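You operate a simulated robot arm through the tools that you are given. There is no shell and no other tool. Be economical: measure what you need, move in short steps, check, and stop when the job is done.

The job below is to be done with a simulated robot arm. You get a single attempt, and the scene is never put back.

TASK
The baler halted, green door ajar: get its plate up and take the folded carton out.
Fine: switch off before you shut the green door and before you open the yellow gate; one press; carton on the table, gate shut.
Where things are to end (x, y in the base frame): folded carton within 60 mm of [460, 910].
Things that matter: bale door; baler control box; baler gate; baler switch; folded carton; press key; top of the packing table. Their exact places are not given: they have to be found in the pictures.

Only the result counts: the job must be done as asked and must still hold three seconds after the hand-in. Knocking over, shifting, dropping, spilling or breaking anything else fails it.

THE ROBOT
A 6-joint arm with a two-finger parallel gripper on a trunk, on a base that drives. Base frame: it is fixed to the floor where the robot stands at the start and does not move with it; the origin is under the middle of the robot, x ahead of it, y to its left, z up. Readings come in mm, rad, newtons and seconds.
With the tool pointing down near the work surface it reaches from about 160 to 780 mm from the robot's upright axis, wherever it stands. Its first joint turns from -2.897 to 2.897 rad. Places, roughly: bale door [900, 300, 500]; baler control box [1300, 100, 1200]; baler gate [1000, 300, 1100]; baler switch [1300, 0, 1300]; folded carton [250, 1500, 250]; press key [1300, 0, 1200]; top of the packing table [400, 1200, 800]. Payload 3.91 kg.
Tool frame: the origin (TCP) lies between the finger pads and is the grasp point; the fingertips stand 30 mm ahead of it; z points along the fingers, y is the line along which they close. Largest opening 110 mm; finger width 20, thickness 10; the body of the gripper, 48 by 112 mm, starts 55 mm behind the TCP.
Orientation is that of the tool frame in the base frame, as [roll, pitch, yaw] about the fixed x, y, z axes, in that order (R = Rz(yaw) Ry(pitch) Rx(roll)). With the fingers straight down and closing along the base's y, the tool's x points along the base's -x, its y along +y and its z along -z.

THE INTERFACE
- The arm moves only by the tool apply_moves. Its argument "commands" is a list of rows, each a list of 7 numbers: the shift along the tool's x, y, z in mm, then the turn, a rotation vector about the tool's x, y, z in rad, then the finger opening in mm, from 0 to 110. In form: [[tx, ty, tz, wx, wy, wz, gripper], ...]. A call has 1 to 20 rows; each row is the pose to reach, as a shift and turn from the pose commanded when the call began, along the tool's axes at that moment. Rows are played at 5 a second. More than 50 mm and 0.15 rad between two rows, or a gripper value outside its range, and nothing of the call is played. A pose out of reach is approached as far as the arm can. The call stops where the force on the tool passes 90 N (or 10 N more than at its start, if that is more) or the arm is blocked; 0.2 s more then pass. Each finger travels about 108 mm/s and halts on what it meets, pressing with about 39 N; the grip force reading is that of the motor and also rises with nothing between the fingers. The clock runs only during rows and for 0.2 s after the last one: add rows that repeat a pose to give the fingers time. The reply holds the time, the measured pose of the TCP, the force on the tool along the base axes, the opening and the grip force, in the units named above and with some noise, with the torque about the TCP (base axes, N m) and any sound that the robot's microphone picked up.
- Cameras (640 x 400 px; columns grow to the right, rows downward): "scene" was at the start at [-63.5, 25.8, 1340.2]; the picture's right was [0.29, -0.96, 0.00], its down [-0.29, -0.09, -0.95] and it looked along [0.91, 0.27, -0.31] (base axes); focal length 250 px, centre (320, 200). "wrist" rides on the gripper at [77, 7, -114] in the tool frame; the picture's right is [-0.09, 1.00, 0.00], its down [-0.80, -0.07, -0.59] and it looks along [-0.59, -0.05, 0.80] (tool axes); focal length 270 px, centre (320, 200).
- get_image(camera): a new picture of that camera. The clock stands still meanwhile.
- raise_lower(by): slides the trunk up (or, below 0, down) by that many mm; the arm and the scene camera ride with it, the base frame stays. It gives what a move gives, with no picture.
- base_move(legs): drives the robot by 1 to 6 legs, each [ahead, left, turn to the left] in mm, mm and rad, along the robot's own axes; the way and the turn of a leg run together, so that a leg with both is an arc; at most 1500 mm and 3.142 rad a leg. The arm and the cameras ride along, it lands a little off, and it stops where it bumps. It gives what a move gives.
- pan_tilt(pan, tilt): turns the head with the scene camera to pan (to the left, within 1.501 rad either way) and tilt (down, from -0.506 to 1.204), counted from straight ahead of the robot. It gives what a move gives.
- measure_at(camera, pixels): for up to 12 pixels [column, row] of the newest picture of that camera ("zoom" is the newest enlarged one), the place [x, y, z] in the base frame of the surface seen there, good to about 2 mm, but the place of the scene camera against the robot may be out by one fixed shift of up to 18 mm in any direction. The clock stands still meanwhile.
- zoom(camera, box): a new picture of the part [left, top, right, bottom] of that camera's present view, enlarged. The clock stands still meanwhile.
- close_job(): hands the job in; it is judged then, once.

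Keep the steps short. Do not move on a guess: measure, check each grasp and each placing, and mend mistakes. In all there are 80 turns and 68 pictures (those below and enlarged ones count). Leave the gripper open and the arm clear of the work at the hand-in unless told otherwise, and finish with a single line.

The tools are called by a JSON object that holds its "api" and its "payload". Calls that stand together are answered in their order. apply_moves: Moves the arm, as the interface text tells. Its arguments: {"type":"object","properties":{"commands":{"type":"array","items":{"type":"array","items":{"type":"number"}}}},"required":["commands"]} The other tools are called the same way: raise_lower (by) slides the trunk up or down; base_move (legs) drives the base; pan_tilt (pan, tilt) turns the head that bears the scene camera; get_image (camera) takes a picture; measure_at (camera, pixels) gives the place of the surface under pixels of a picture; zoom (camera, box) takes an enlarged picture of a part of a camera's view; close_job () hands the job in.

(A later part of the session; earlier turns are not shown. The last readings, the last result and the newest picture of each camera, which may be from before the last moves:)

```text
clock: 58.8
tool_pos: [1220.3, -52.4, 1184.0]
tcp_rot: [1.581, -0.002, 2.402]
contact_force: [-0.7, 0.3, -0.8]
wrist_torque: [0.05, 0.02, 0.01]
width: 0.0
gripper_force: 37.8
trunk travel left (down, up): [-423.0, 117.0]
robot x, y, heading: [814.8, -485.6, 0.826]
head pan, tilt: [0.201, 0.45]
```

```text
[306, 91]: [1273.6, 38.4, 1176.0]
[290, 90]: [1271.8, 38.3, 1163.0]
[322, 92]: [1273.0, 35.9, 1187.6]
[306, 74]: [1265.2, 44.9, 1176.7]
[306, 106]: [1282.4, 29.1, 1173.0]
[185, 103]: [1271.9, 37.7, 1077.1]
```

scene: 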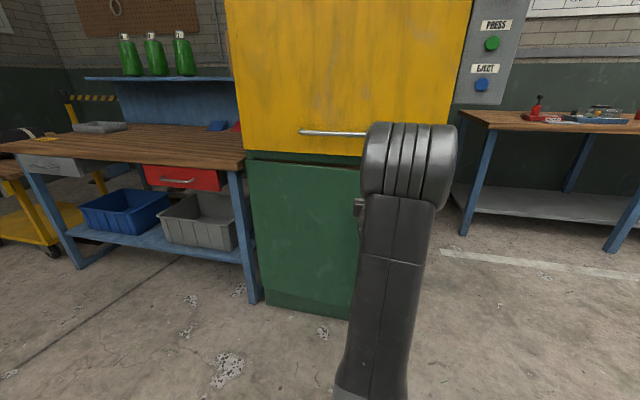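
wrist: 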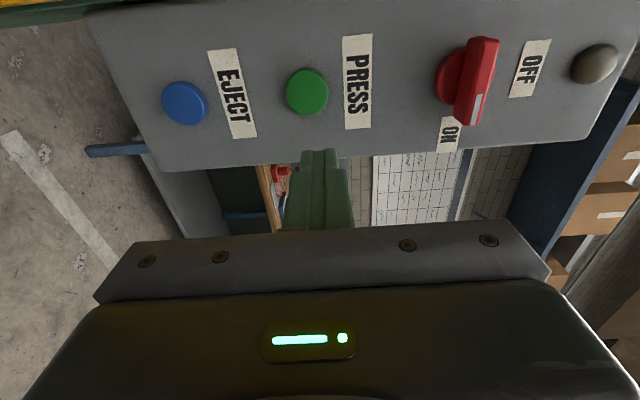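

Key centre is (1273,38,1176). I'll align (left 21.6, down 8.5) and press in small steps, then hold to read the force and sound.

{"api": "apply_moves", "payload": {"commands": [[10, -4, 20, 0, 0, 0, 0], [21.6, -8.5, 45, 0, 0, 0, 0], [21.6, -8.5, 62, 0, 0, 0, 0], [21.6, -8.5, 69, 0, 0, 0, 0], [21.6, -8.5, 73, 0, 0, 0, 0], [21.6, -8.5, 76, 0, 0, 0, 0], [21.6, -8.5, 79, 0, 0, 0, 0], [21.6, -8.5, 79, 0, 0, 0, 0]]}}

{"api": "get_image", "payload": {"camera": "wrist"}}

```text
clock: 60.6
tool_pos: [1259.9, 17.3, 1175.2]
tcp_rot: [1.584, -0.003, 2.411]
contact_force: [-7.7, -8.4, -3.1]
wrist_torque: [-0.05, 0.11, 0.03]
width: 0.0
gripper_force: 37.6
trunk travel left (down, up): [-423.0, 117.0]
robot x, y, heading: [814.1, -487.8, 0.825]
head pan, tilt: [0.201, 0.45]
heard: click
```

```text
32 pictures are left
```

wrist: 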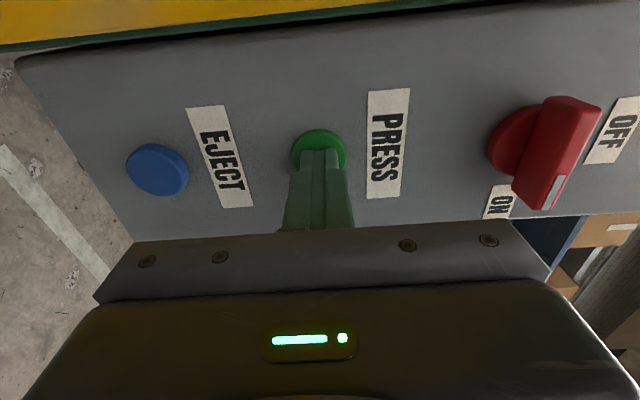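

A click was heard. I'll retreat and wait for the press cycle.

{"api": "apply_moves", "payload": {"commands": [[0, 0, -15, 0, 0, 0, 0], [0, 0, -40, 0, 0, 0, 0], [0, 0, -70, 0, 0, 0, 0], [0, 0, -70, 0, 0, 0, 0], [0, 0, -70, 0, 0, 0, 0], [0, 0, -70, 0, 0, 0, 0], [0, 0, -70, 0, 0, 0, 0], [0, 0, -70, 0, 0, 0, 0], [0, 0, -70, 0, 0, 0, 0], [0, 0, -70, 0, 0, 0, 0]]}}

{"api": "get_image", "payload": {"camera": "wrist"}}

{"api": "get_image", "payload": {"camera": "scene"}}

```text
clock: 62.8
tool_pos: [1211.0, -30.7, 1175.8]
tcp_rot: [1.581, -0.004, 2.405]
contact_force: [-0.6, 0.4, 0.7]
wrist_torque: [0.01, -0.01, -0.02]
width: 0.3
gripper_force: 38.2
out of reach, approached as far as the arm can: row 1
trunk travel left (down, up): [-423.0, 117.0]
robot x, y, heading: [814.7, -484.8, 0.824]
head pan, tilt: [0.201, 0.45]
```

```text
31 pictures are left
```

wrist: 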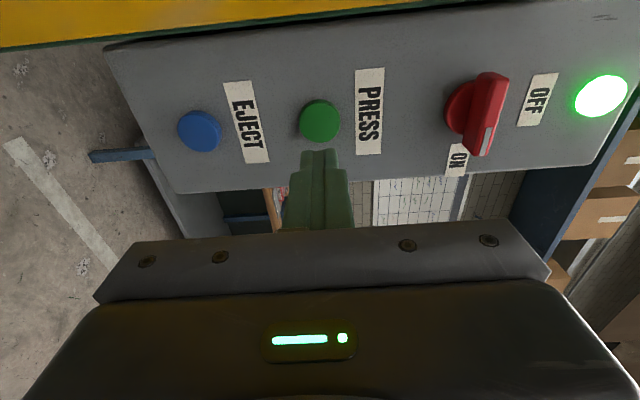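

```text
30 pictures are left
```

scene: 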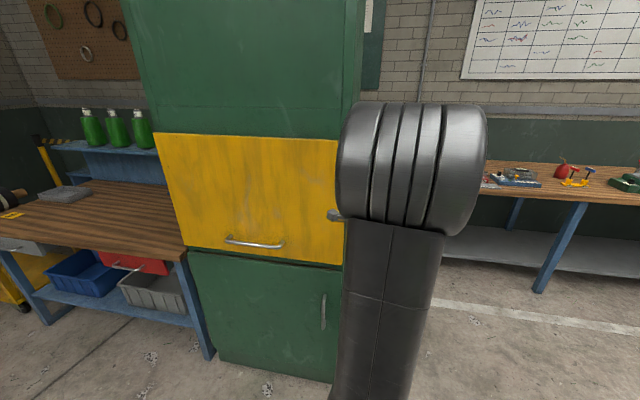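

The lamp lit green. I'll raise the trunk to the switch height while time passes, and re-check the lamp.

{"api": "raise_lower", "payload": {"by": 117}}

{"api": "apply_moves", "payload": {"commands": [[0, 0, 0, 0, 0, 0, 20], [0, 0, 0, 0, 0, 0, 40], [0, 0, 0, 0, 0, 0, 50], [0, 0, 0, 0, 0, 0, 50], [0, 0, 0, 0, 0, 0, 50], [0, 0, 0, 0, 0, 0, 50], [0, 0, 0, 0, 0, 0, 50], [0, 0, 0, 0, 0, 0, 50], [0, 0, 0, 0, 0, 0, 50], [0, 0, 0, 0, 0, 0, 50], [0, 0, 0, 0, 0, 0, 50], [0, 0, 0, 0, 0, 0, 50], [0, 0, 0, 0, 0, 0, 50], [0, 0, 0, 0, 0, 0, 50], [0, 0, 0, 0, 0, 0, 50], [0, 0, 0, 0, 0, 0, 50]]}}

{"api": "get_image", "payload": {"camera": "wrist"}}

```text
clock: 64.3
tool_pos: [1210.2, -31.8, 1292.9]
tcp_rot: [1.581, -0.003, 2.405]
contact_force: [0.2, 0.3, 0.0]
wrist_torque: [0.0, -0.02, 0.0]
width: 0.3
gripper_force: 37.8
trunk travel left (down, up): [-540.0, 0.0]
robot x, y, heading: [811.4, -489.7, 0.823]
head pan, tilt: [0.201, 0.45]
```

```text
clock: 67.7
tool_pos: [1211.7, -32.9, 1293.1]
tcp_rot: [1.581, -0.004, 2.407]
contact_force: [-0.1, -0.6, 0.0]
wrist_torque: [-0.01, -0.02, 0.02]
width: 50.3
gripper_force: 0.1
trunk travel left (down, up): [-540.0, 0.0]
robot x, y, heading: [814.5, -489.1, 0.827]
head pan, tilt: [0.201, 0.45]
```

```text
29 pictures are left
```

wrist: 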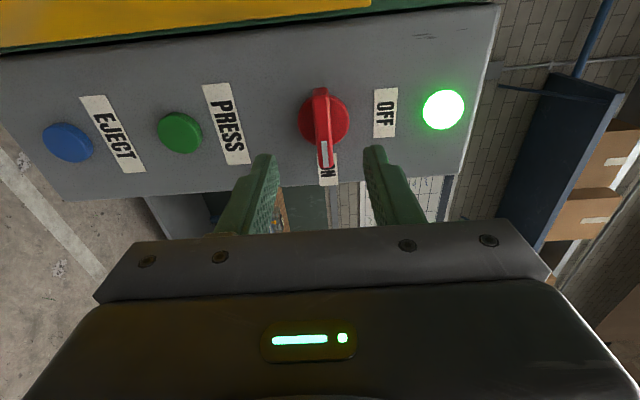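

The lamp is still steady. I'll wait 4 s more to be sure it isn't a running light.

{"api": "apply_moves", "payload": {"commands": [[0, 0, 0, 0, 0, 0, 50], [0, 0, 0, 0, 0, 0, 50], [0, 0, 0, 0, 0, 0, 50], [0, 0, 0, 0, 0, 0, 50], [0, 0, 0, 0, 0, 0, 50], [0, 0, 0, 0, 0, 0, 50], [0, 0, 0, 0, 0, 0, 50], [0, 0, 0, 0, 0, 0, 50], [0, 0, 0, 0, 0, 0, 50], [0, 0, 0, 0, 0, 0, 50], [0, 0, 0, 0, 0, 0, 50], [0, 0, 0, 0, 0, 0, 50], [0, 0, 0, 0, 0, 0, 50], [0, 0, 0, 0, 0, 0, 50], [0, 0, 0, 0, 0, 0, 50], [0, 0, 0, 0, 0, 0, 50], [0, 0, 0, 0, 0, 0, 50], [0, 0, 0, 0, 0, 0, 50], [0, 0, 0, 0, 0, 0, 50], [0, 0, 0, 0, 0, 0, 50]]}}

{"api": "get_image", "payload": {"camera": "wrist"}}

```text
clock: 71.9
tool_pos: [1210.2, -32.8, 1292.3]
tcp_rot: [1.582, -0.002, 2.404]
contact_force: [0.1, 0.6, -0.2]
wrist_torque: [0.01, -0.02, 0.02]
width: 49.9
gripper_force: 0.1
trunk travel left (down, up): [-540.0, 0.0]
robot x, y, heading: [810.6, -485.9, 0.822]
head pan, tilt: [0.201, 0.45]
```

```text
28 pictures are left
```

wrist: 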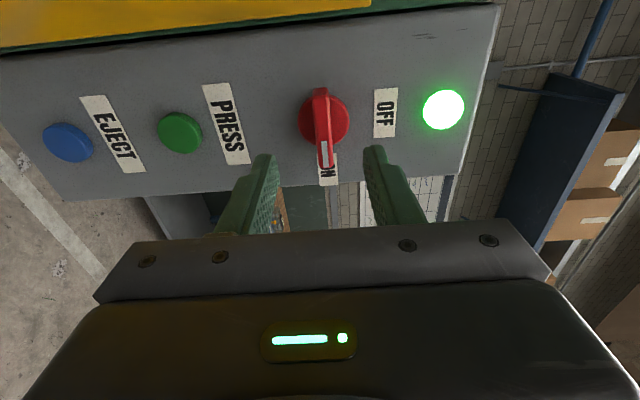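

The lamp is steady. I'll grip the lever and turn it to OFF again.

{"api": "apply_moves", "payload": {"commands": [[-1, 2, 27, 0, 0, 0, 50], [-1, 2, 53.5, 0, 0, 0, 50], [-1, 2, 53.5, 0, 0, 0, 30], [-1, 2, 53.5, 0, 0, 0, 8], [-1, 2, 53.5, 0, 0, 0, 8], [-1, 2, 53.5, 0, 0, -0.14, 8], [-1, 2, 53.5, 0, 0, -0.28, 8], [-1, 2, 53.5, 0, 0, -0.42, 8], [-1, 2, 53.5, 0, 0, -0.56, 8], [-1, 2, 53.5, 0, 0, -0.7, 8], [-1, 2, 53.5, 0, 0, -0.84, 8], [-1, 2, 53.5, 0, 0, -0.98, 8], [-1, 2, 53.5, 0, 0, -1.12, 8], [-1, 2, 53.5, 0, 0, -1.26, 8], [-1, 2, 53.5, 0, 0, -1.4, 8], [-1, 2, 53.5, 0, 0, -1.5, 8], [-1, 2, 53.5, 0, 0, -1.5708, 8], [-1, 2, 53.5, 0, 0, -1.5708, 8]]}}

{"api": "apply_moves", "payload": {"commands": [[0, 0, 0, 0, 0, 0, 30], [0, 0, 0, 0, 0, 0, 50], [0, 0, -40, 0, 0, 0, 50], [0, 0, -80, 0, 0, 0, 50], [0, 0, -120, 0, 0, 0, 50], [0, 0, -140, 0, 0, 0, 50]]}}

{"api": "get_image", "payload": {"camera": "wrist"}}

```text
clock: 75.7
tool_pos: [1249.1, 6.3, 1295.9]
tcp_rot: [2.843, 1.563, -2.6]
contact_force: [10.7, 11.1, 21.3]
wrist_torque: [-0.1, 0.06, -0.39]
width: 12.1
gripper_force: 44.7
trunk travel left (down, up): [-540.0, 0.0]
robot x, y, heading: [811.3, -484.1, 0.82]
head pan, tilt: [0.201, 0.45]
```

```text
clock: 77.1
tool_pos: [1150.3, -100.6, 1295.2]
tcp_rot: [2.795, 1.562, -2.653]
contact_force: [-0.3, -0.1, -0.1]
wrist_torque: [0.02, 0.0, -0.04]
width: 49.9
gripper_force: 0.0
trunk travel left (down, up): [-540.0, 0.0]
robot x, y, heading: [813.9, -482.9, 0.827]
head pan, tilt: [0.201, 0.45]
```

```text
27 pictures are left
```

wrist: 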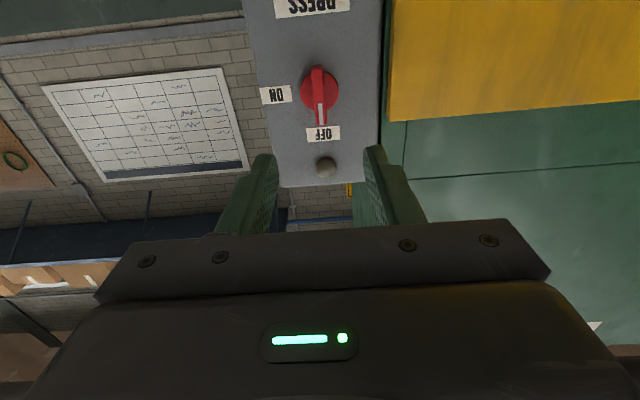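

The switch is OFF and the lamp is out. Now the gate: I'll drive left so the arm faces the gate handle, then lower the trunk to handle height and look.

{"api": "base_move", "payload": {"legs": [[-20, 420, 0]]}}

{"api": "raise_lower", "payload": {"by": -350}}

{"api": "get_image", "payload": {"camera": "wrist"}}

{"api": "get_image", "payload": {"camera": "scene"}}

```text
clock: 79.7
tool_pos: [812.8, 178.2, 1293.7]
tcp_rot: [2.844, 1.558, -2.585]
contact_force: [-0.2, 0.0, 0.3]
wrist_torque: [0.0, -0.02, -0.01]
width: 50.0
gripper_force: 0.1
trunk travel left (down, up): [-540.0, 0.0]
robot x, y, heading: [482.9, -213.2, 0.848]
head pan, tilt: [0.201, 0.45]
```

```text
clock: 83.1
tool_pos: [814.3, 178.7, 944.7]
tcp_rot: [2.807, 1.559, -2.626]
contact_force: [-0.3, -0.1, -0.5]
wrist_torque: [0.0, 0.0, 0.0]
width: 50.1
gripper_force: 0.1
trunk travel left (down, up): [-190.0, 350.0]
robot x, y, heading: [481.6, -211.6, 0.848]
head pan, tilt: [0.201, 0.45]
```

```text
26 pictures are left
```

wrist: 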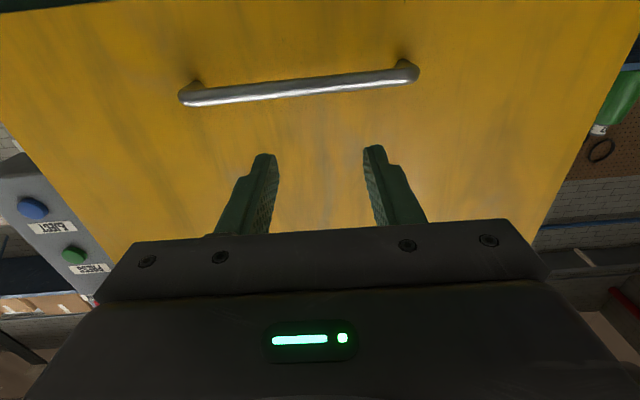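

```text
25 pictures are left
```

scene: 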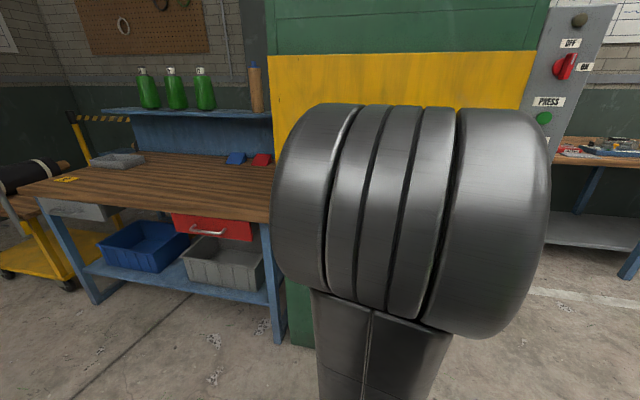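

I'll measure the handle bar in the wrist picture, at (190,97) to (410,73).

{"api": "measure_at", "payload": {"camera": "wrist", "pixels": [[220, 94], [260, 90], [300, 87], [340, 82], [380, 77], [184, 97], [416, 73], [300, 30], [300, 130], [300, 82], [300, 92]]}}

```text
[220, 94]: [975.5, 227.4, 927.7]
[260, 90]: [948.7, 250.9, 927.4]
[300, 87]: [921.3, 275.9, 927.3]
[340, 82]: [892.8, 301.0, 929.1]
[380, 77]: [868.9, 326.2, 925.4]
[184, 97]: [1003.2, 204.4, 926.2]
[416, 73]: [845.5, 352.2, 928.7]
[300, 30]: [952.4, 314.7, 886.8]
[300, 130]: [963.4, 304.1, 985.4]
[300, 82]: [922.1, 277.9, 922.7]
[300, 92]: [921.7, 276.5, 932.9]
```

Handle bar centre is about (924,278,928), 44 mm off the gate. I'll roll the fingers vertical and advance so the bar lies between the pads.

{"api": "apply_moves", "payload": {"commands": [[3, -3, 8, 0, 0, 0.14, 50], [6, -6, 16, 0, 0, 0.28, 50], [9, -9, 24, 0, 0, 0.42, 50], [12, -12, 32, 0, 0, 0.56, 50], [15, -15, 40, 0, 0, 0.7, 50], [15, -16.9, 48, 0, 0, 0.84, 50], [15, -16.9, 55, 0, 0, 0.98, 50], [15, -16.9, 60, 0, 0, 1.12, 50], [15, -16.9, 65, 0, 0, 1.26, 50], [15, -16.9, 70, 0, 0, 1.4, 50], [15, -16.9, 75, 0, 0, 1.5, 50], [15, -16.9, 80, 0, 0, 1.5708, 50], [15, -16.9, 112, 0, 0, 1.5708, 50], [15, -16.9, 144.5, 0, 0, 1.5708, 50], [15, -16.9, 144.5, 0, 0, 1.5708, 50]]}}

{"api": "get_image", "payload": {"camera": "wrist"}}

```text
clock: 86.3
tool_pos: [924.4, 274.7, 927.8]
tcp_rot: [1.582, -0.004, 2.426]
contact_force: [0.7, 0.4, -0.4]
wrist_torque: [0.01, -0.03, 0.03]
width: 50.4
gripper_force: 0.0
trunk travel left (down, up): [-190.0, 350.0]
robot x, y, heading: [486.5, -214.0, 0.852]
head pan, tilt: [0.201, 0.45]
```

```text
24 pictures are left
```

wrist: 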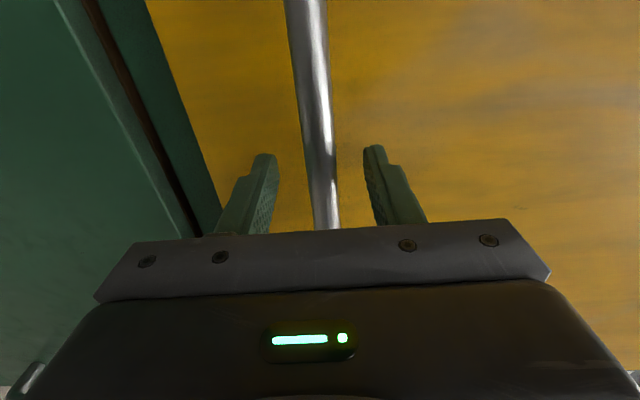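

The bar lies between the fingers. I'll close, then lift 30 mm as a test.

{"api": "apply_moves", "payload": {"commands": [[0, 0, 0, 0, 0, 0, 30], [0, 0, 0, 0, 0, 0, 8], [0, 0, 0, 0, 0, 0, 5], [0, 0, 0, 0, 0, 0, 5], [0, 8, 0, 0, 0, 0, 5], [0, 16, 0, 0, 0, 0, 5], [0, 24, 0, 0, 0, 0, 5], [0, 30, 0, 0, 0, 0, 5]]}}

{"api": "get_image", "payload": {"camera": "wrist"}}

```text
clock: 88.1
tool_pos: [925.2, 275.0, 958.0]
tcp_rot: [1.58, -0.006, 2.422]
contact_force: [15.8, -6.0, -1.8]
wrist_torque: [-0.23, -0.36, -0.8]
width: 15.9
gripper_force: 44.9
trunk travel left (down, up): [-190.0, 350.0]
robot x, y, heading: [485.7, -216.3, 0.846]
head pan, tilt: [0.201, 0.45]
```

```text
23 pictures are left
```

wrist: 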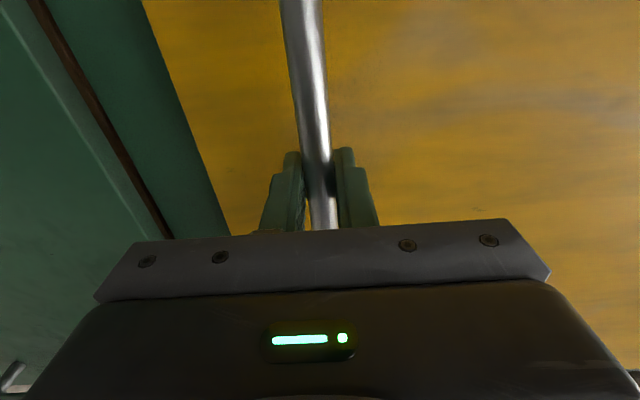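

The gate slides up freely. I'll raise the trunk to lift it further.

{"api": "raise_lower", "payload": {"by": 200}}

{"api": "raise_lower", "payload": {"by": 150}}

{"api": "get_image", "payload": {"camera": "wrist"}}

{"api": "get_image", "payload": {"camera": "scene"}}

```text
clock: 90.3
tool_pos: [923.9, 273.2, 1158.7]
tcp_rot: [1.582, -0.006, 2.423]
contact_force: [20.4, -10.2, 0.5]
wrist_torque: [-0.33, -0.28, -0.33]
width: 15.3
gripper_force: 45.2
trunk travel left (down, up): [-390.0, 150.0]
robot x, y, heading: [482.8, -211.2, 0.845]
head pan, tilt: [0.201, 0.45]
```

```text
clock: 92.0
tool_pos: [925.5, 275.2, 1309.0]
tcp_rot: [1.58, -0.007, 2.424]
contact_force: [15.3, -8.2, 2.1]
wrist_torque: [-0.37, -0.25, -0.05]
width: 15.6
gripper_force: 45.2
trunk travel left (down, up): [-540.0, 0.0]
robot x, y, heading: [482.3, -213.7, 0.853]
head pan, tilt: [0.201, 0.45]
```

```text
22 pictures are left
```

wrist: 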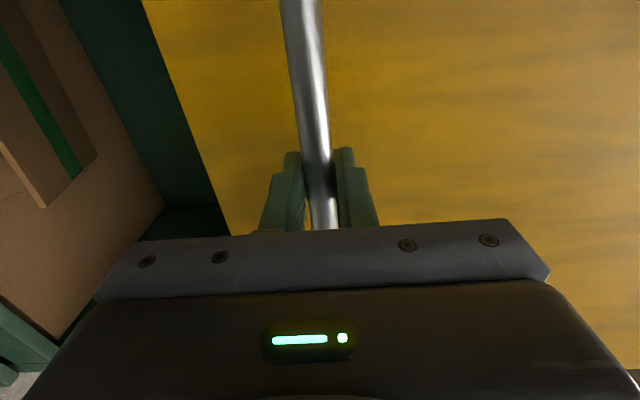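

```text
21 pictures are left
```

scene: 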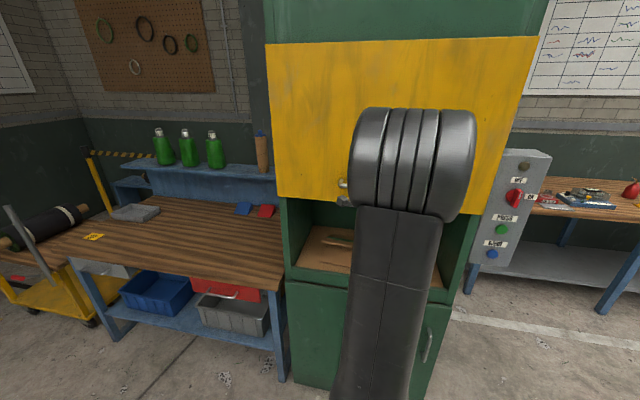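

The gate is up about 380 mm, and a carton-like thing is inside. I'll release the handle, back off and check that the gate stays up.

{"api": "apply_moves", "payload": {"commands": [[0, 0, 0, 0, 0, 0, 30], [0, 0, 0, 0, 0, 0, 50], [0, 0, 0, 0, 0, 0, 50], [0, 0, -40, 0, 0, 0, 50], [0, 0, -80, 0, 0, 0, 50], [0, 0, -120, 0, 0, 0, 50], [0, 0, -140, 0, 0, 0, 50], [0, 0, -140, 0, 0, 0, 50]]}}

{"api": "pan_tilt", "payload": {"pan": 0.1, "tilt": 0.6}}

{"api": "get_image", "payload": {"camera": "scene"}}

```text
clock: 93.8
tool_pos: [830.5, 165.5, 1310.2]
tcp_rot: [1.581, -0.004, 2.424]
contact_force: [-0.4, 0.5, 0.1]
wrist_torque: [0.02, -0.01, 0.01]
width: 49.9
gripper_force: 0.1
trunk travel left (down, up): [-540.0, 0.0]
robot x, y, heading: [480.0, -216.7, 0.846]
head pan, tilt: [0.201, 0.45]
```

```text
clock: 94.5
tool_pos: [830.2, 166.5, 1311.4]
tcp_rot: [1.581, -0.004, 2.425]
contact_force: [-0.8, 0.2, -0.2]
wrist_torque: [0.0, 0.0, -0.01]
width: 50.1
gripper_force: 0.1
trunk travel left (down, up): [-540.0, 0.0]
robot x, y, heading: [482.9, -215.3, 0.846]
head pan, tilt: [0.099, 0.6]
```

```text
20 pictures are left
```

scene: 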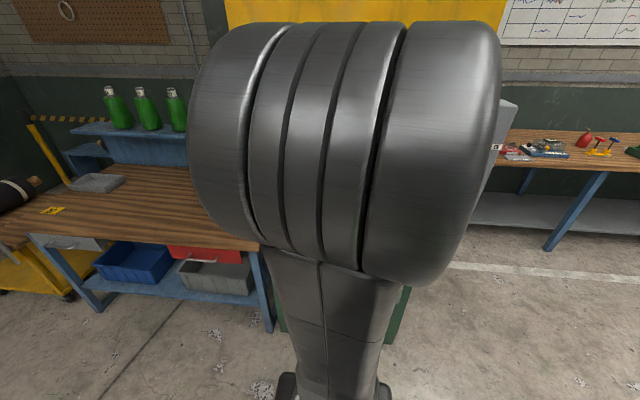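

The gate holds. I'll roll the tool another 90° so the wrist camera is on top, lower the trunk a bit and look into the chamber.

{"api": "apply_moves", "payload": {"commands": [[0, 0, 0, 0, 0, 0.14, 50], [0, 0, 0, 0, 0, 0.28, 50], [0, 0, 0, 0, 0, 0.42, 50], [0, 0, 0, 0, 0, 0.56, 50], [0, 0, 0, 0, 0, 0.7, 50], [0, 0, 0, 0, 0, 0.84, 50], [0, 0, 0, 0, 0, 0.98, 50], [0, 0, 0, 0, 0, 1.12, 50], [0, 0, 0, 0, 0, 1.26, 50], [0, 0, 0, 0, 0, 1.4, 50], [0, 0, 0, 0, 0, 1.5, 50], [0, 0, 0, 0, 0, 1.5708, 50]]}}

{"api": "raise_lower", "payload": {"by": -200}}

{"api": "get_image", "payload": {"camera": "wrist"}}

```text
clock: 97.1
tool_pos: [829.2, 169.9, 1310.1]
tcp_rot: [-2.651, -1.559, 0.363]
contact_force: [0.4, -0.4, -0.1]
wrist_torque: [0.03, -0.03, -0.02]
width: 50.0
gripper_force: 0.1
trunk travel left (down, up): [-540.0, 0.0]
robot x, y, heading: [483.4, -214.7, 0.847]
head pan, tilt: [0.099, 0.6]
```

```text
clock: 99.3
tool_pos: [828.2, 169.8, 1110.0]
tcp_rot: [-2.803, -1.559, 0.515]
contact_force: [0.2, -1.2, 0.2]
wrist_torque: [-0.01, 0.02, 0.01]
width: 50.2
gripper_force: 0.0
trunk travel left (down, up): [-340.0, 200.0]
robot x, y, heading: [485.2, -214.6, 0.844]
head pan, tilt: [0.099, 0.6]
```

```text
19 pictures are left
```

wrist: 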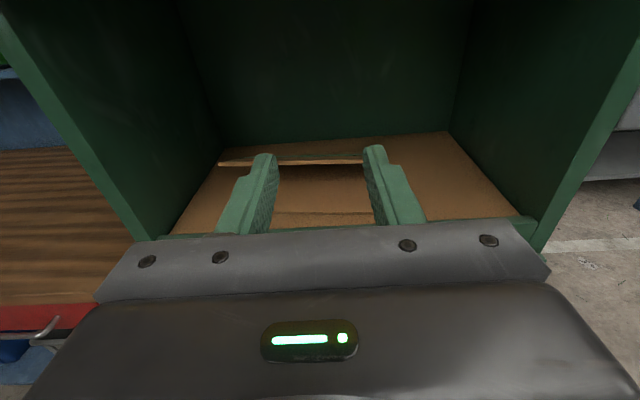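

Something lies between the fingers. I'll shift right 120 mm, tilt down and look again.

{"api": "apply_moves", "payload": {"commands": [[20, 40, 0, 0, -0.12, 0, 50], [40, 80, 0, 0, -0.24, 0, 50], [60, 120, 0, 0, -0.36, 0, 50], [60, 150, 0, 0, -0.4, 0, 50]]}}

{"api": "get_image", "payload": {"camera": "wrist"}}

```text
clock: 100.3
tool_pos: [942.9, 69.4, 1168.8]
tcp_rot: [-3.133, -1.157, 0.844]
contact_force: [0.5, 0.5, -0.5]
wrist_torque: [0.02, -0.01, -0.02]
width: 50.2
gripper_force: 0.1
trunk travel left (down, up): [-340.0, 200.0]
robot x, y, heading: [482.7, -213.5, 0.846]
head pan, tilt: [0.099, 0.6]
```

```text
18 pictures are left
```

wrist: 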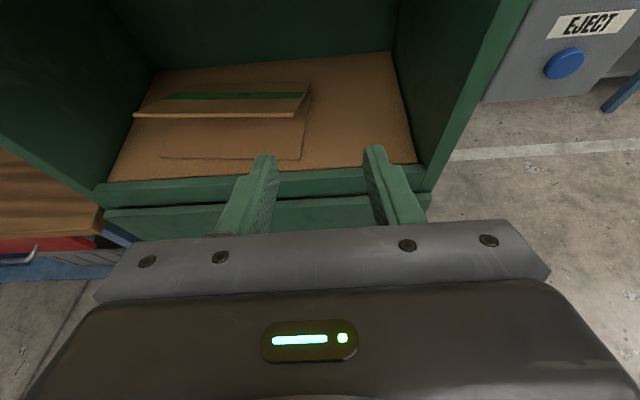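

A folded carton with a raised lip is inside. I'll zoom and measure it.

{"api": "zoom", "payload": {"camera": "wrist", "box": [100, 50, 340, 200]}}

{"api": "measure_at", "payload": {"camera": "wrist", "pixels": [[136, 115], [293, 115], [215, 115], [215, 103], [235, 96], [305, 94], [170, 96], [240, 140], [302, 158], [163, 156], [305, 125], [360, 120]]}}

{"api": "measure_at", "payload": {"camera": "wrist", "pixels": [[350, 183], [380, 200], [250, 78], [140, 70], [110, 180], [415, 160], [215, 118], [215, 124], [205, 108], [260, 88]]}}

```text
2.67 times, centred on (220, 125) of wrist
```

zoom: 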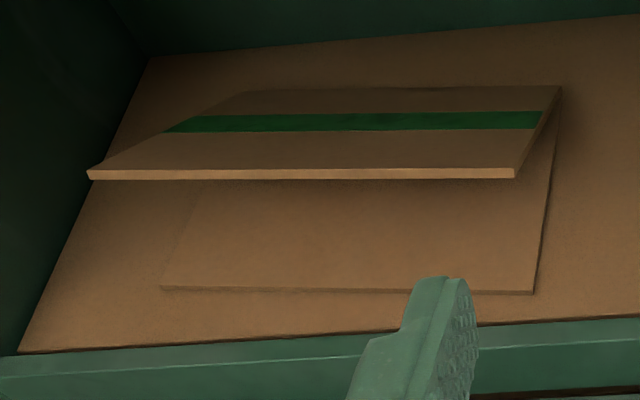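

```text
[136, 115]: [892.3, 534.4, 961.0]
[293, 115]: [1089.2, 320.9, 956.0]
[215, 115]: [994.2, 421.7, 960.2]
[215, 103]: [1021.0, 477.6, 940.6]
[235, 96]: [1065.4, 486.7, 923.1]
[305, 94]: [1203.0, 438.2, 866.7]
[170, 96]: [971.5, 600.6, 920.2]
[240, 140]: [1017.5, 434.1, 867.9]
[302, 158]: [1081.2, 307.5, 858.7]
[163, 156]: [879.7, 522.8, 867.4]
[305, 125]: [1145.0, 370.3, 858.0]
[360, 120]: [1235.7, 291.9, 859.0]
```

```text
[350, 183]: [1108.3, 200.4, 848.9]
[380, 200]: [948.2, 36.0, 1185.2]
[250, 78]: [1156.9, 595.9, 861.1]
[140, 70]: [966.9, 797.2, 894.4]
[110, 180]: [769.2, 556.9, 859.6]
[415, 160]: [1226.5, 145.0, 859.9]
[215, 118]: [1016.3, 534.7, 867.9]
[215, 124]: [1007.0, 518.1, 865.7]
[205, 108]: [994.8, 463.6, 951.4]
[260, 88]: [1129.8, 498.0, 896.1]
```

The carton is V-folded: its base is on the chamber floor (z≈865), and its upper flap slopes up to a front edge at z≈960, with the middle at about (991,428). The flap slopes about 24° and heads 0.745 rad. My tool is already tilted 23.7° down, so I'll roll it for a vertical pinch and centre it. Then I'll lower it and drive in front with heading 0.745.

{"api": "apply_moves", "payload": {"commands": [[0, -12, 0, 0, 0, -0.14, 60], [0, -24, 0, 0, 0, -0.28, 60], [0, -36, 0, 0, 0, -0.42, 60], [0, -48, 0, 0, 0, -0.56, 60], [0, -60, 0, 0, 0, -0.7, 60], [0, -72, 0, 0, 0, -0.84, 60], [0, -84, 0, 0, 0, -0.98, 60], [0, -96, 0, 0, 0, -1.12, 60], [0, -110, 0, 0, 0, -1.26, 60], [0, -125, 0, 0, 0, -1.4, 60], [0, -140, 0, 0, 0, -1.5, 60], [0, -155, 0, 0, 0, -1.5708, 60]]}}

{"api": "raise_lower", "payload": {"by": -160}}

{"api": "base_move", "payload": {"legs": [[0, 107, 0], [0, 0, -0.1], [170, 20, 0]]}}

{"api": "get_image", "payload": {"camera": "wrist"}}

```text
clock: 102.9
tool_pos: [826.1, 174.8, 1171.1]
tcp_rot: [1.983, -0.003, 2.426]
contact_force: [-0.7, 0.9, 0.1]
wrist_torque: [-0.01, 0.0, -0.03]
width: 60.0
gripper_force: 0.0
trunk travel left (down, up): [-340.0, 200.0]
robot x, y, heading: [484.3, -215.6, 0.846]
head pan, tilt: [0.099, 0.6]
```

```text
clock: 104.7
tool_pos: [828.2, 174.7, 1010.7]
tcp_rot: [1.98, -0.003, 2.424]
contact_force: [0.1, -0.7, -0.7]
wrist_torque: [0.0, -0.03, -0.02]
width: 60.1
gripper_force: 0.1
trunk travel left (down, up): [-180.0, 360.0]
robot x, y, heading: [481.6, -213.2, 0.849]
head pan, tilt: [0.099, 0.6]
```

```text
clock: 107.5
tool_pos: [903.9, 335.1, 1011.2]
tcp_rot: [1.981, -0.003, 2.313]
contact_force: [0.8, -0.5, 0.5]
wrist_torque: [-0.02, -0.05, -0.04]
width: 59.8
gripper_force: 0.0
trunk travel left (down, up): [-180.0, 360.0]
robot x, y, heading: [518.7, -17.1, 0.734]
head pan, tilt: [0.099, 0.6]
```

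```text
16 pictures are left
```

wrist: 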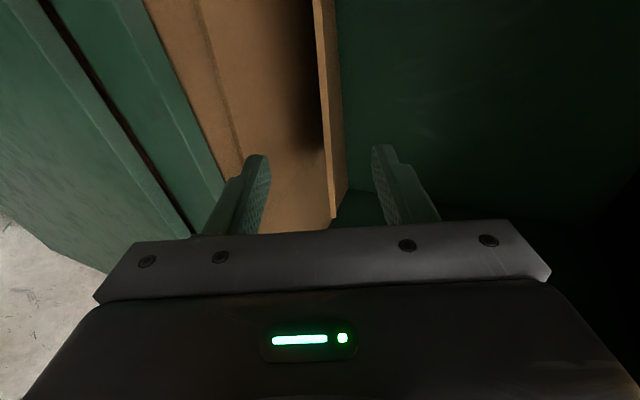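

I'll measure the flap's front edge from here, at about (325,100) and (333,210).

{"api": "measure_at", "payload": {"camera": "wrist", "pixels": [[320, 20], [325, 80], [330, 150], [334, 205], [316, 10], [335, 100], [342, 180], [290, 150], [345, 190], [200, 60]]}}

```text
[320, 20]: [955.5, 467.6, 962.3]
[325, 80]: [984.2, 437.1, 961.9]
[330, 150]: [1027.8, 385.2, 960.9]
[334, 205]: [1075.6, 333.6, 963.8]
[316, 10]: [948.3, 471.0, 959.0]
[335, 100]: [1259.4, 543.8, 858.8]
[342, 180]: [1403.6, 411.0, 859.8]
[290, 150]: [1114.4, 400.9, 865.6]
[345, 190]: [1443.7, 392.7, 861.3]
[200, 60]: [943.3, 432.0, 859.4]
```

Edge mid is about (991,428,961), and the offset to the grasp is x+9.6, y+4.4, z+169. I'll advance with a 46 mm opening.

{"api": "apply_moves", "payload": {"commands": [[5, 2, 30, 0, 0, 0, 46], [9.6, 4.4, 60, 0, 0, 0, 46], [9.6, 4.4, 85, 0, 0, 0, 46], [9.6, 4.4, 105, 0, 0, 0, 46], [9.6, 4.4, 120, 0, 0, 0, 46], [9.6, 4.4, 135, 0, 0, 0, 46], [9.6, 4.4, 150, 0, 0, 0, 46], [9.6, 4.4, 168, 0, 0, 0, 46]]}}

{"api": "get_image", "payload": {"camera": "wrist"}}

```text
clock: 109.3
tool_pos: [1018.1, 451.9, 967.2]
tcp_rot: [1.997, -0.003, 2.314]
contact_force: [-0.1, -0.2, 0.3]
wrist_torque: [0.0, -0.01, 0.0]
width: 46.1
gripper_force: 0.1
out of reach, approached as far as the arm can: row 4, 5, 6, 7, 8
trunk travel left (down, up): [-180.0, 360.0]
robot x, y, heading: [520.9, -17.9, 0.733]
head pan, tilt: [0.099, 0.6]
```

```text
15 pictures are left
```

wrist: 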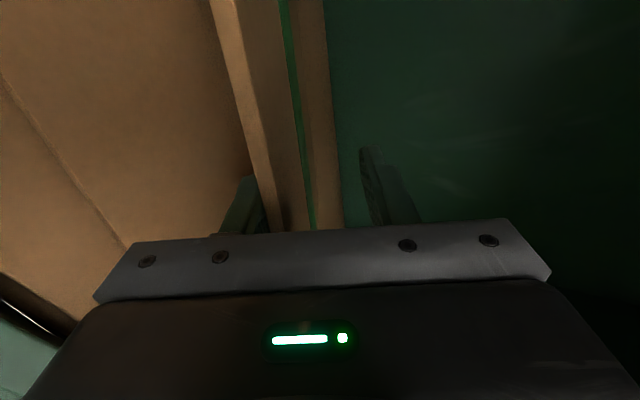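

The arm fell 20 mm short in height because of its reach limit, though the flap is still between the fingers. I'll lower the trunk 22 mm to centre it, then look.

{"api": "raise_lower", "payload": {"by": -22}}

{"api": "apply_moves", "payload": {"commands": [[0, 0, 0, 0, 0, 0, 30], [0, 0, 0, 0, 0, 0, 15], [0, 0, 0, 0, 0, 0, 4], [0, 0, 0, 0, 0, 0, 2], [0, 0, 0, 0, 0, 0, 2]]}}

{"api": "get_image", "payload": {"camera": "wrist"}}

```text
clock: 110.0
tool_pos: [1017.5, 452.7, 945.0]
tcp_rot: [1.998, -0.003, 2.313]
contact_force: [0.3, 0.0, -0.5]
wrist_torque: [0.0, 0.01, -0.03]
width: 46.0
gripper_force: 0.0
trunk travel left (down, up): [-158.0, 382.0]
robot x, y, heading: [518.5, -12.8, 0.736]
head pan, tilt: [0.099, 0.6]
```

```text
clock: 111.2
tool_pos: [1017.9, 451.8, 946.1]
tcp_rot: [1.995, -0.005, 2.315]
contact_force: [2.9, 1.6, 5.8]
wrist_torque: [1.13, -1.17, -0.02]
width: 7.1
gripper_force: 38.6
trunk travel left (down, up): [-158.0, 382.0]
robot x, y, heading: [518.2, -15.1, 0.735]
head pan, tilt: [0.099, 0.6]
```

```text
14 pictures are left
```

wrist: 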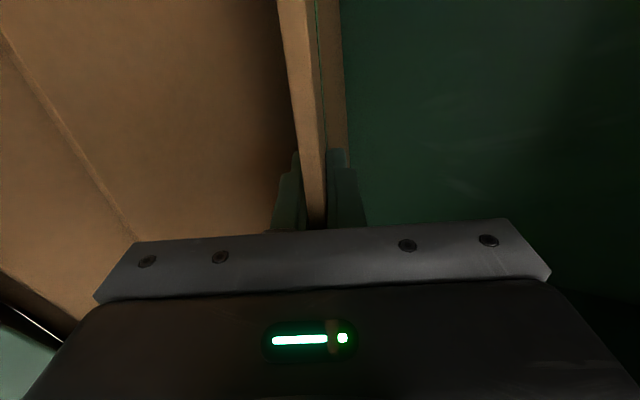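

The flap is gripped at 7 mm. I'll lift 50 mm with the trunk and check that the carton comes along.

{"api": "raise_lower", "payload": {"by": 50}}

{"api": "get_image", "payload": {"camera": "wrist"}}

{"api": "measure_at", "payload": {"camera": "wrist", "pixels": [[100, 80], [60, 100], [200, 60], [20, 200], [110, 200], [260, 60]]}}

```text
clock: 112.1
tool_pos: [1018.0, 452.1, 994.8]
tcp_rot: [1.997, -0.003, 2.313]
contact_force: [-0.5, -0.1, -2.7]
wrist_torque: [-0.11, 0.14, 0.02]
width: 6.6
gripper_force: 38.6
trunk travel left (down, up): [-208.0, 332.0]
robot x, y, heading: [521.6, -14.7, 0.734]
head pan, tilt: [0.099, 0.6]
```

```text
13 pictures are left
```

wrist: 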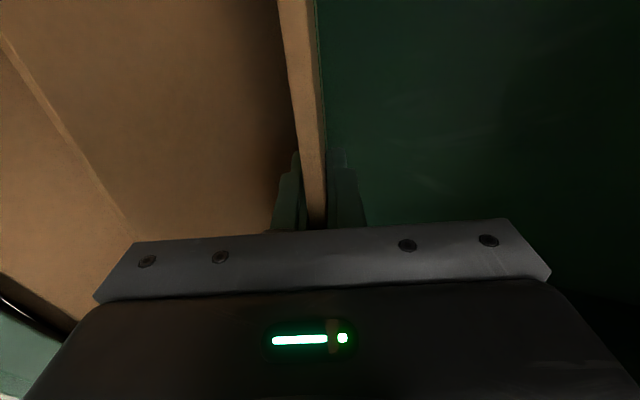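

```text
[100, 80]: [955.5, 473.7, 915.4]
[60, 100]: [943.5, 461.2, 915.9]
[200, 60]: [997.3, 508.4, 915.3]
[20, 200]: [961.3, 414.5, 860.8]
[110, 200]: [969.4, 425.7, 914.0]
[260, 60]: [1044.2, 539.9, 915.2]
```

The whole carton rose evenly (base at z 915). I'll back straight out 430 mm.

{"api": "base_move", "payload": {"legs": [[-430, 0, 0]]}}

{"api": "pan_tilt", "payload": {"pan": 0.5, "tilt": 0.5}}

{"api": "get_image", "payload": {"camera": "scene"}}

```text
clock: 114.8
tool_pos: [683.1, 150.7, 996.0]
tcp_rot: [1.999, -0.004, 2.314]
contact_force: [-0.1, -0.7, -1.5]
wrist_torque: [-0.1, 0.13, 0.0]
width: 6.7
gripper_force: 39.0
trunk travel left (down, up): [-208.0, 332.0]
robot x, y, heading: [182.3, -315.5, 0.735]
head pan, tilt: [0.099, 0.6]
```

```text
clock: 115.7
tool_pos: [684.4, 150.5, 995.4]
tcp_rot: [1.998, -0.004, 2.315]
contact_force: [0.7, 0.0, -3.0]
wrist_torque: [-0.16, 0.07, -0.02]
width: 6.5
gripper_force: 38.8
trunk travel left (down, up): [-208.0, 332.0]
robot x, y, heading: [186.3, -315.5, 0.735]
head pan, tilt: [0.499, 0.499]
```

```text
12 pictures are left
```

scene: 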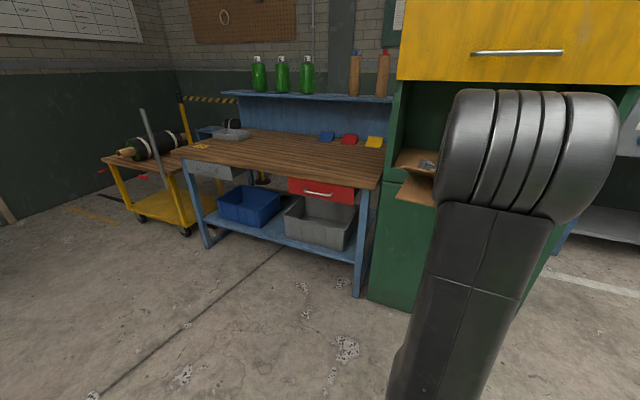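

The carton is out and held. I'll drive left 717 mm, then ahead 298 mm over the table.

{"api": "base_move", "payload": {"legs": [[0, 717, 0], [298, 0, 0]]}}

{"api": "get_image", "payload": {"camera": "scene"}}

{"api": "get_image", "payload": {"camera": "wrist"}}

{"api": "measure_at", "payload": {"camera": "wrist", "pixels": [[100, 80], [60, 100], [200, 60], [20, 200], [110, 200], [260, 60], [10, 40], [300, 100]]}}

```text
clock: 121.2
tool_pos: [429.5, 875.0, 995.3]
tcp_rot: [1.996, -0.003, 2.301]
contact_force: [-0.3, 0.0, -1.5]
wrist_torque: [-0.08, 0.11, 0.0]
width: 6.8
gripper_force: 39.1
trunk travel left (down, up): [-208.0, 332.0]
robot x, y, heading: [-73.1, 414.4, 0.721]
head pan, tilt: [0.499, 0.499]
```

```text
11 pictures are left
```

scene: 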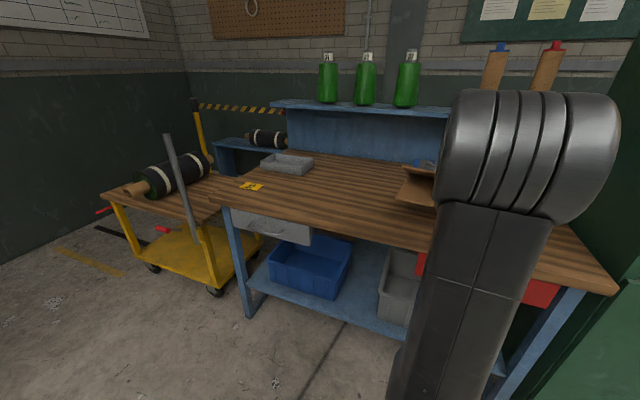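

```text
10 pictures are left
```

wrist: 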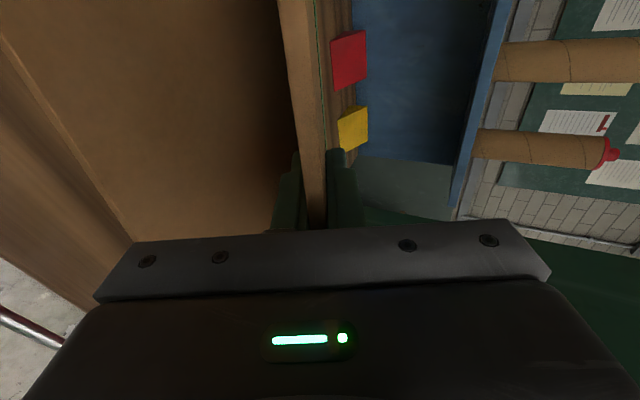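

```text
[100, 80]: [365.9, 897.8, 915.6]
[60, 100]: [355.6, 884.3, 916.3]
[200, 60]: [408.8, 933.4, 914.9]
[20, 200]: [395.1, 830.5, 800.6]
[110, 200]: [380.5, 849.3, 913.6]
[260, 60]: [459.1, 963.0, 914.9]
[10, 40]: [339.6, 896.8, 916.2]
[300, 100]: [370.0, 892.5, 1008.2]
```

The carton's underside is about 908 mm high over the table at 800, with its centre at about (476,916). I'll lower 104 mm, then check the force.

{"api": "raise_lower", "payload": {"by": -104}}

{"api": "raise_lower", "payload": {"by": -3}}

{"api": "measure_at", "payload": {"camera": "wrist", "pixels": [[100, 80]]}}

```text
clock: 122.6
tool_pos: [430.4, 873.9, 890.6]
tcp_rot: [1.997, -0.003, 2.299]
contact_force: [0.0, 1.0, -1.8]
wrist_torque: [-0.12, 0.13, 0.02]
width: 6.9
gripper_force: 39.0
trunk travel left (down, up): [-104.0, 436.0]
robot x, y, heading: [-77.9, 413.5, 0.723]
head pan, tilt: [0.499, 0.499]
```

```text
clock: 123.1
tool_pos: [429.7, 875.3, 888.1]
tcp_rot: [1.997, -0.002, 2.302]
contact_force: [0.5, 0.0, -2.4]
wrist_torque: [-0.13, 0.11, 0.01]
width: 6.9
gripper_force: 38.8
trunk travel left (down, up): [-101.0, 439.0]
robot x, y, heading: [-75.6, 419.1, 0.717]
head pan, tilt: [0.499, 0.499]
```

```text
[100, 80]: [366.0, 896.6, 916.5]
```

I'll lower 2 mm more, open gently to 46 mm and withdraw along the tool axis.

{"api": "raise_lower", "payload": {"by": -2}}

{"api": "apply_moves", "payload": {"commands": [[0, 0, 0, 0, 0, 0, 12], [0, 0, 0, 0, 0, 0, 25], [0, 0, 0, 0, 0, 0, 44], [0, 0, 0, 0, 0, 0, 44], [0, 0, -20, 0, 0, 0, 44], [0, 0, -45, 0, 0, 0, 44], [0, 0, -75, 0, 0, 0, 44], [0, 0, -110, 0, 0, 0, 44], [0, 0, -150, 0, 0, 0, 44]]}}

{"api": "get_image", "payload": {"camera": "wrist"}}

```text
clock: 123.7
tool_pos: [430.5, 874.7, 886.6]
tcp_rot: [1.996, -0.005, 2.301]
contact_force: [0.0, 0.1, 2.8]
wrist_torque: [0.41, -0.44, -0.05]
width: 6.9
gripper_force: 39.6
trunk travel left (down, up): [-99.0, 441.0]
robot x, y, heading: [-76.1, 412.8, 0.726]
head pan, tilt: [0.499, 0.499]
```

```text
clock: 125.7
tool_pos: [328.9, 784.0, 946.4]
tcp_rot: [1.999, -0.004, 2.3]
contact_force: [-0.6, 0.4, 0.6]
wrist_torque: [0.05, 0.0, -0.01]
width: 44.2
gripper_force: 0.0
trunk travel left (down, up): [-99.0, 441.0]
robot x, y, heading: [-70.6, 414.5, 0.72]
head pan, tilt: [0.499, 0.499]
```

```text
9 pictures are left
```

wrist: 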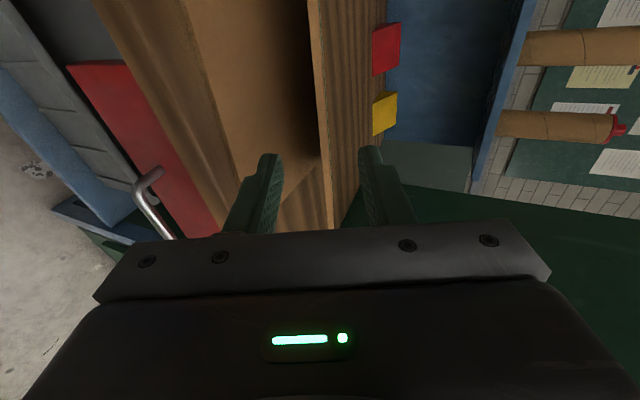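

The carton is on the table. I'll measure its front edge and base to check its place.

{"api": "measure_at", "payload": {"camera": "wrist", "pixels": [[313, 10], [320, 100], [329, 210], [331, 226], [195, 40], [230, 130], [290, 100], [298, 222]]}}

```text
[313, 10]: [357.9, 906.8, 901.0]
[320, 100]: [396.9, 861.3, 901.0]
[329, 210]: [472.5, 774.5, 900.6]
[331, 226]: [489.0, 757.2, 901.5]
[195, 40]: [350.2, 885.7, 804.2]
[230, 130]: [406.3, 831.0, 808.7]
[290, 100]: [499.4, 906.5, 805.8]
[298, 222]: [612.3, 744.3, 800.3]
```

The carton centre is about (469,927), roughly 20 mm from target, so that's good. Next is the gate. I'll back off, level the tool, drive back in front of the gate and raise to handle height.

{"api": "base_move", "payload": {"legs": [[-180, 0, 0], [0, -837, 0], [0, 0, 0.115]]}}

{"api": "apply_moves", "payload": {"commands": [[0, 0, 0, -0.14, 0, 0, 50], [0, 0, 0, -0.28, 0, 0, 50], [0, 0, 0, -0.42, 0, 0, 50]]}}

{"api": "raise_lower", "payload": {"by": 362}}

{"api": "get_image", "payload": {"camera": "wrist"}}

```text
clock: 131.9
tool_pos: [712.7, 65.9, 946.6]
tcp_rot: [1.997, -0.004, 2.413]
contact_force: [-0.5, -0.1, -0.3]
wrist_torque: [-0.02, 0.02, 0.0]
width: 44.2
gripper_force: 0.1
trunk travel left (down, up): [-99.0, 441.0]
robot x, y, heading: [350.3, -347.0, 0.834]
head pan, tilt: [0.499, 0.499]
```

```text
clock: 132.7
tool_pos: [723.9, 59.0, 982.0]
tcp_rot: [1.72, -0.006, 2.542]
contact_force: [1.0, -2.5, -3.2]
wrist_torque: [0.23, -0.06, 0.13]
width: 50.0
gripper_force: 0.0
out of reach, approached as far as the arm can: row 1, 2, 3
trunk travel left (down, up): [-99.0, 441.0]
robot x, y, heading: [354.1, -347.9, 0.833]
head pan, tilt: [0.499, 0.499]
```

```text
clock: 136.2
tool_pos: [724.3, 58.8, 1341.6]
tcp_rot: [1.72, -0.023, 2.534]
contact_force: [-0.2, 0.0, 1.0]
wrist_torque: [-0.01, 0.0, 0.0]
width: 50.1
gripper_force: 0.0
trunk travel left (down, up): [-461.0, 79.0]
robot x, y, heading: [352.8, -342.6, 0.835]
head pan, tilt: [0.499, 0.499]
```

```text
8 pictures are left
```

wrist: 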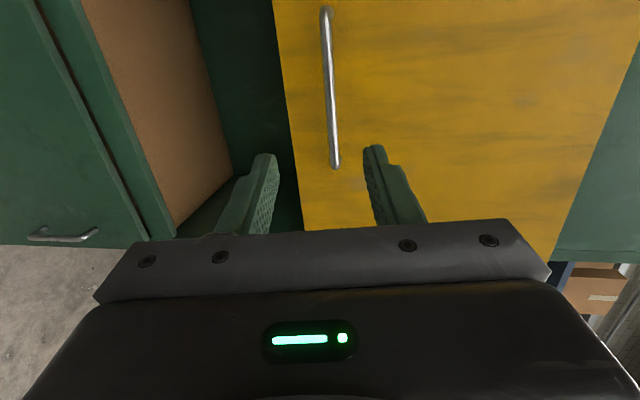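

The levelling was limited in that folded posture. I'll drive ahead 170 mm, then correct the tool's attitude while extending.

{"api": "base_move", "payload": {"legs": [[170, 0, 0]]}}

{"api": "apply_moves", "payload": {"commands": [[0, 0, 15, -0.07, -0.06, 0, 50], [0, 0, 30, -0.149, -0.128, 0, 50], [0, 0, 30, -0.149, -0.128, 0, 50]]}}

{"api": "get_image", "payload": {"camera": "wrist"}}

```text
clock: 137.7
tool_pos: [844.8, 188.7, 1341.3]
tcp_rot: [1.719, -0.022, 2.535]
contact_force: [-0.7, 0.3, -0.3]
wrist_torque: [-0.04, 0.01, 0.0]
width: 50.0
gripper_force: 0.0
trunk travel left (down, up): [-461.0, 79.0]
robot x, y, heading: [468.9, -216.6, 0.835]
head pan, tilt: [0.499, 0.499]
```

```text
clock: 138.5
tool_pos: [860.6, 214.8, 1337.5]
tcp_rot: [1.571, -0.01, 2.406]
contact_force: [-0.5, 0.7, -0.9]
wrist_torque: [0.06, -0.02, 0.0]
width: 50.5
gripper_force: 0.0
out of reach, approached as far as the arm can: row 1, 2
trunk travel left (down, up): [-461.0, 79.0]
robot x, y, heading: [474.7, -216.7, 0.83]
head pan, tilt: [0.499, 0.499]
```

```text
7 pictures are left
```

wrist: 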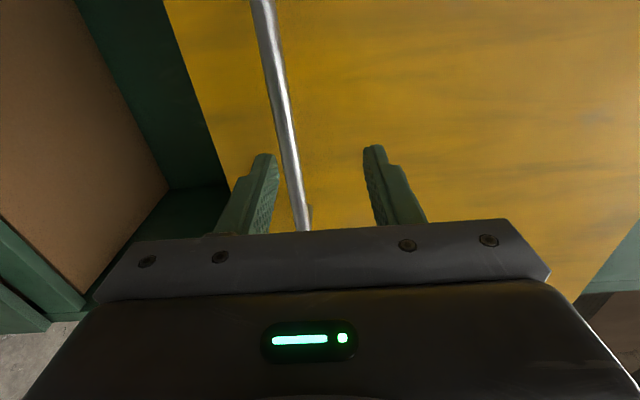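

The attitude is correct now. I'll measure the bar.

{"api": "measure_at", "payload": {"camera": "wrist", "pixels": [[275, 80], [283, 120], [292, 170], [300, 210]]}}

```text
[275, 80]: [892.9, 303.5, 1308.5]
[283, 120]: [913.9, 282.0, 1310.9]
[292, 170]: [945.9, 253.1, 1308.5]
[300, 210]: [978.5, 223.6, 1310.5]
```

The bar is at z 1309, still raised. I'll lower 28 mm and advance 87 mm, then grip.

{"api": "raise_lower", "payload": {"by": -28}}

{"api": "apply_moves", "payload": {"commands": [[-4, 0, 30, 0, 0, 0, 50], [-4, 0, 60, 0, 0, 0, 50], [-4, 0, 86, 0, 0, 0, 50], [-4, 0, 86, 0, 0, 0, 50], [-4, 0, 86, 0, 0, 0, 30], [-4, 0, 86, 0, 0, 0, 8], [-4, 0, 86, 0, 0, 0, 5], [-4, 0, 86, 0, 0, 0, 5]]}}

```text
clock: 139.2
tool_pos: [861.2, 214.1, 1308.6]
tcp_rot: [1.572, -0.013, 2.406]
contact_force: [0.5, -0.4, -0.5]
wrist_torque: [-0.02, 0.01, 0.02]
width: 50.3
gripper_force: 0.0
trunk travel left (down, up): [-433.0, 107.0]
robot x, y, heading: [473.3, -216.3, 0.834]
head pan, tilt: [0.499, 0.499]
```

```text
clock: 141.0
tool_pos: [922.2, 274.9, 1309.7]
tcp_rot: [1.573, -0.013, 2.407]
contact_force: [4.4, 3.3, 3.1]
wrist_torque: [-0.55, -0.67, -0.04]
width: 15.8
gripper_force: 45.0
trunk travel left (down, up): [-433.0, 107.0]
robot x, y, heading: [473.0, -214.5, 0.828]
head pan, tilt: [0.499, 0.499]
```

The bar is gripped (15.8 mm). I'll lower the gate 375 mm, then finish the last few mm.

{"api": "raise_lower", "payload": {"by": -375}}

{"api": "raise_lower", "payload": {"by": -7}}

```text
clock: 144.6
tool_pos: [922.2, 275.4, 931.5]
tcp_rot: [1.576, -0.012, 2.406]
contact_force: [3.7, 2.7, -4.4]
wrist_torque: [-0.51, -0.57, -0.51]
width: 15.6
gripper_force: 44.9
trunk travel left (down, up): [-58.0, 482.0]
robot x, y, heading: [468.1, -214.3, 0.831]
head pan, tilt: [0.499, 0.499]
```

```text
clock: 145.2
tool_pos: [921.7, 275.5, 929.9]
tcp_rot: [1.564, -0.012, 2.408]
contact_force: [13.2, 12.8, 21.4]
wrist_torque: [-0.34, -0.66, 0.47]
width: 15.7
gripper_force: 45.1
trunk travel left (down, up): [-51.0, 489.0]
robot x, y, heading: [471.5, -217.9, 0.836]
head pan, tilt: [0.499, 0.499]
```

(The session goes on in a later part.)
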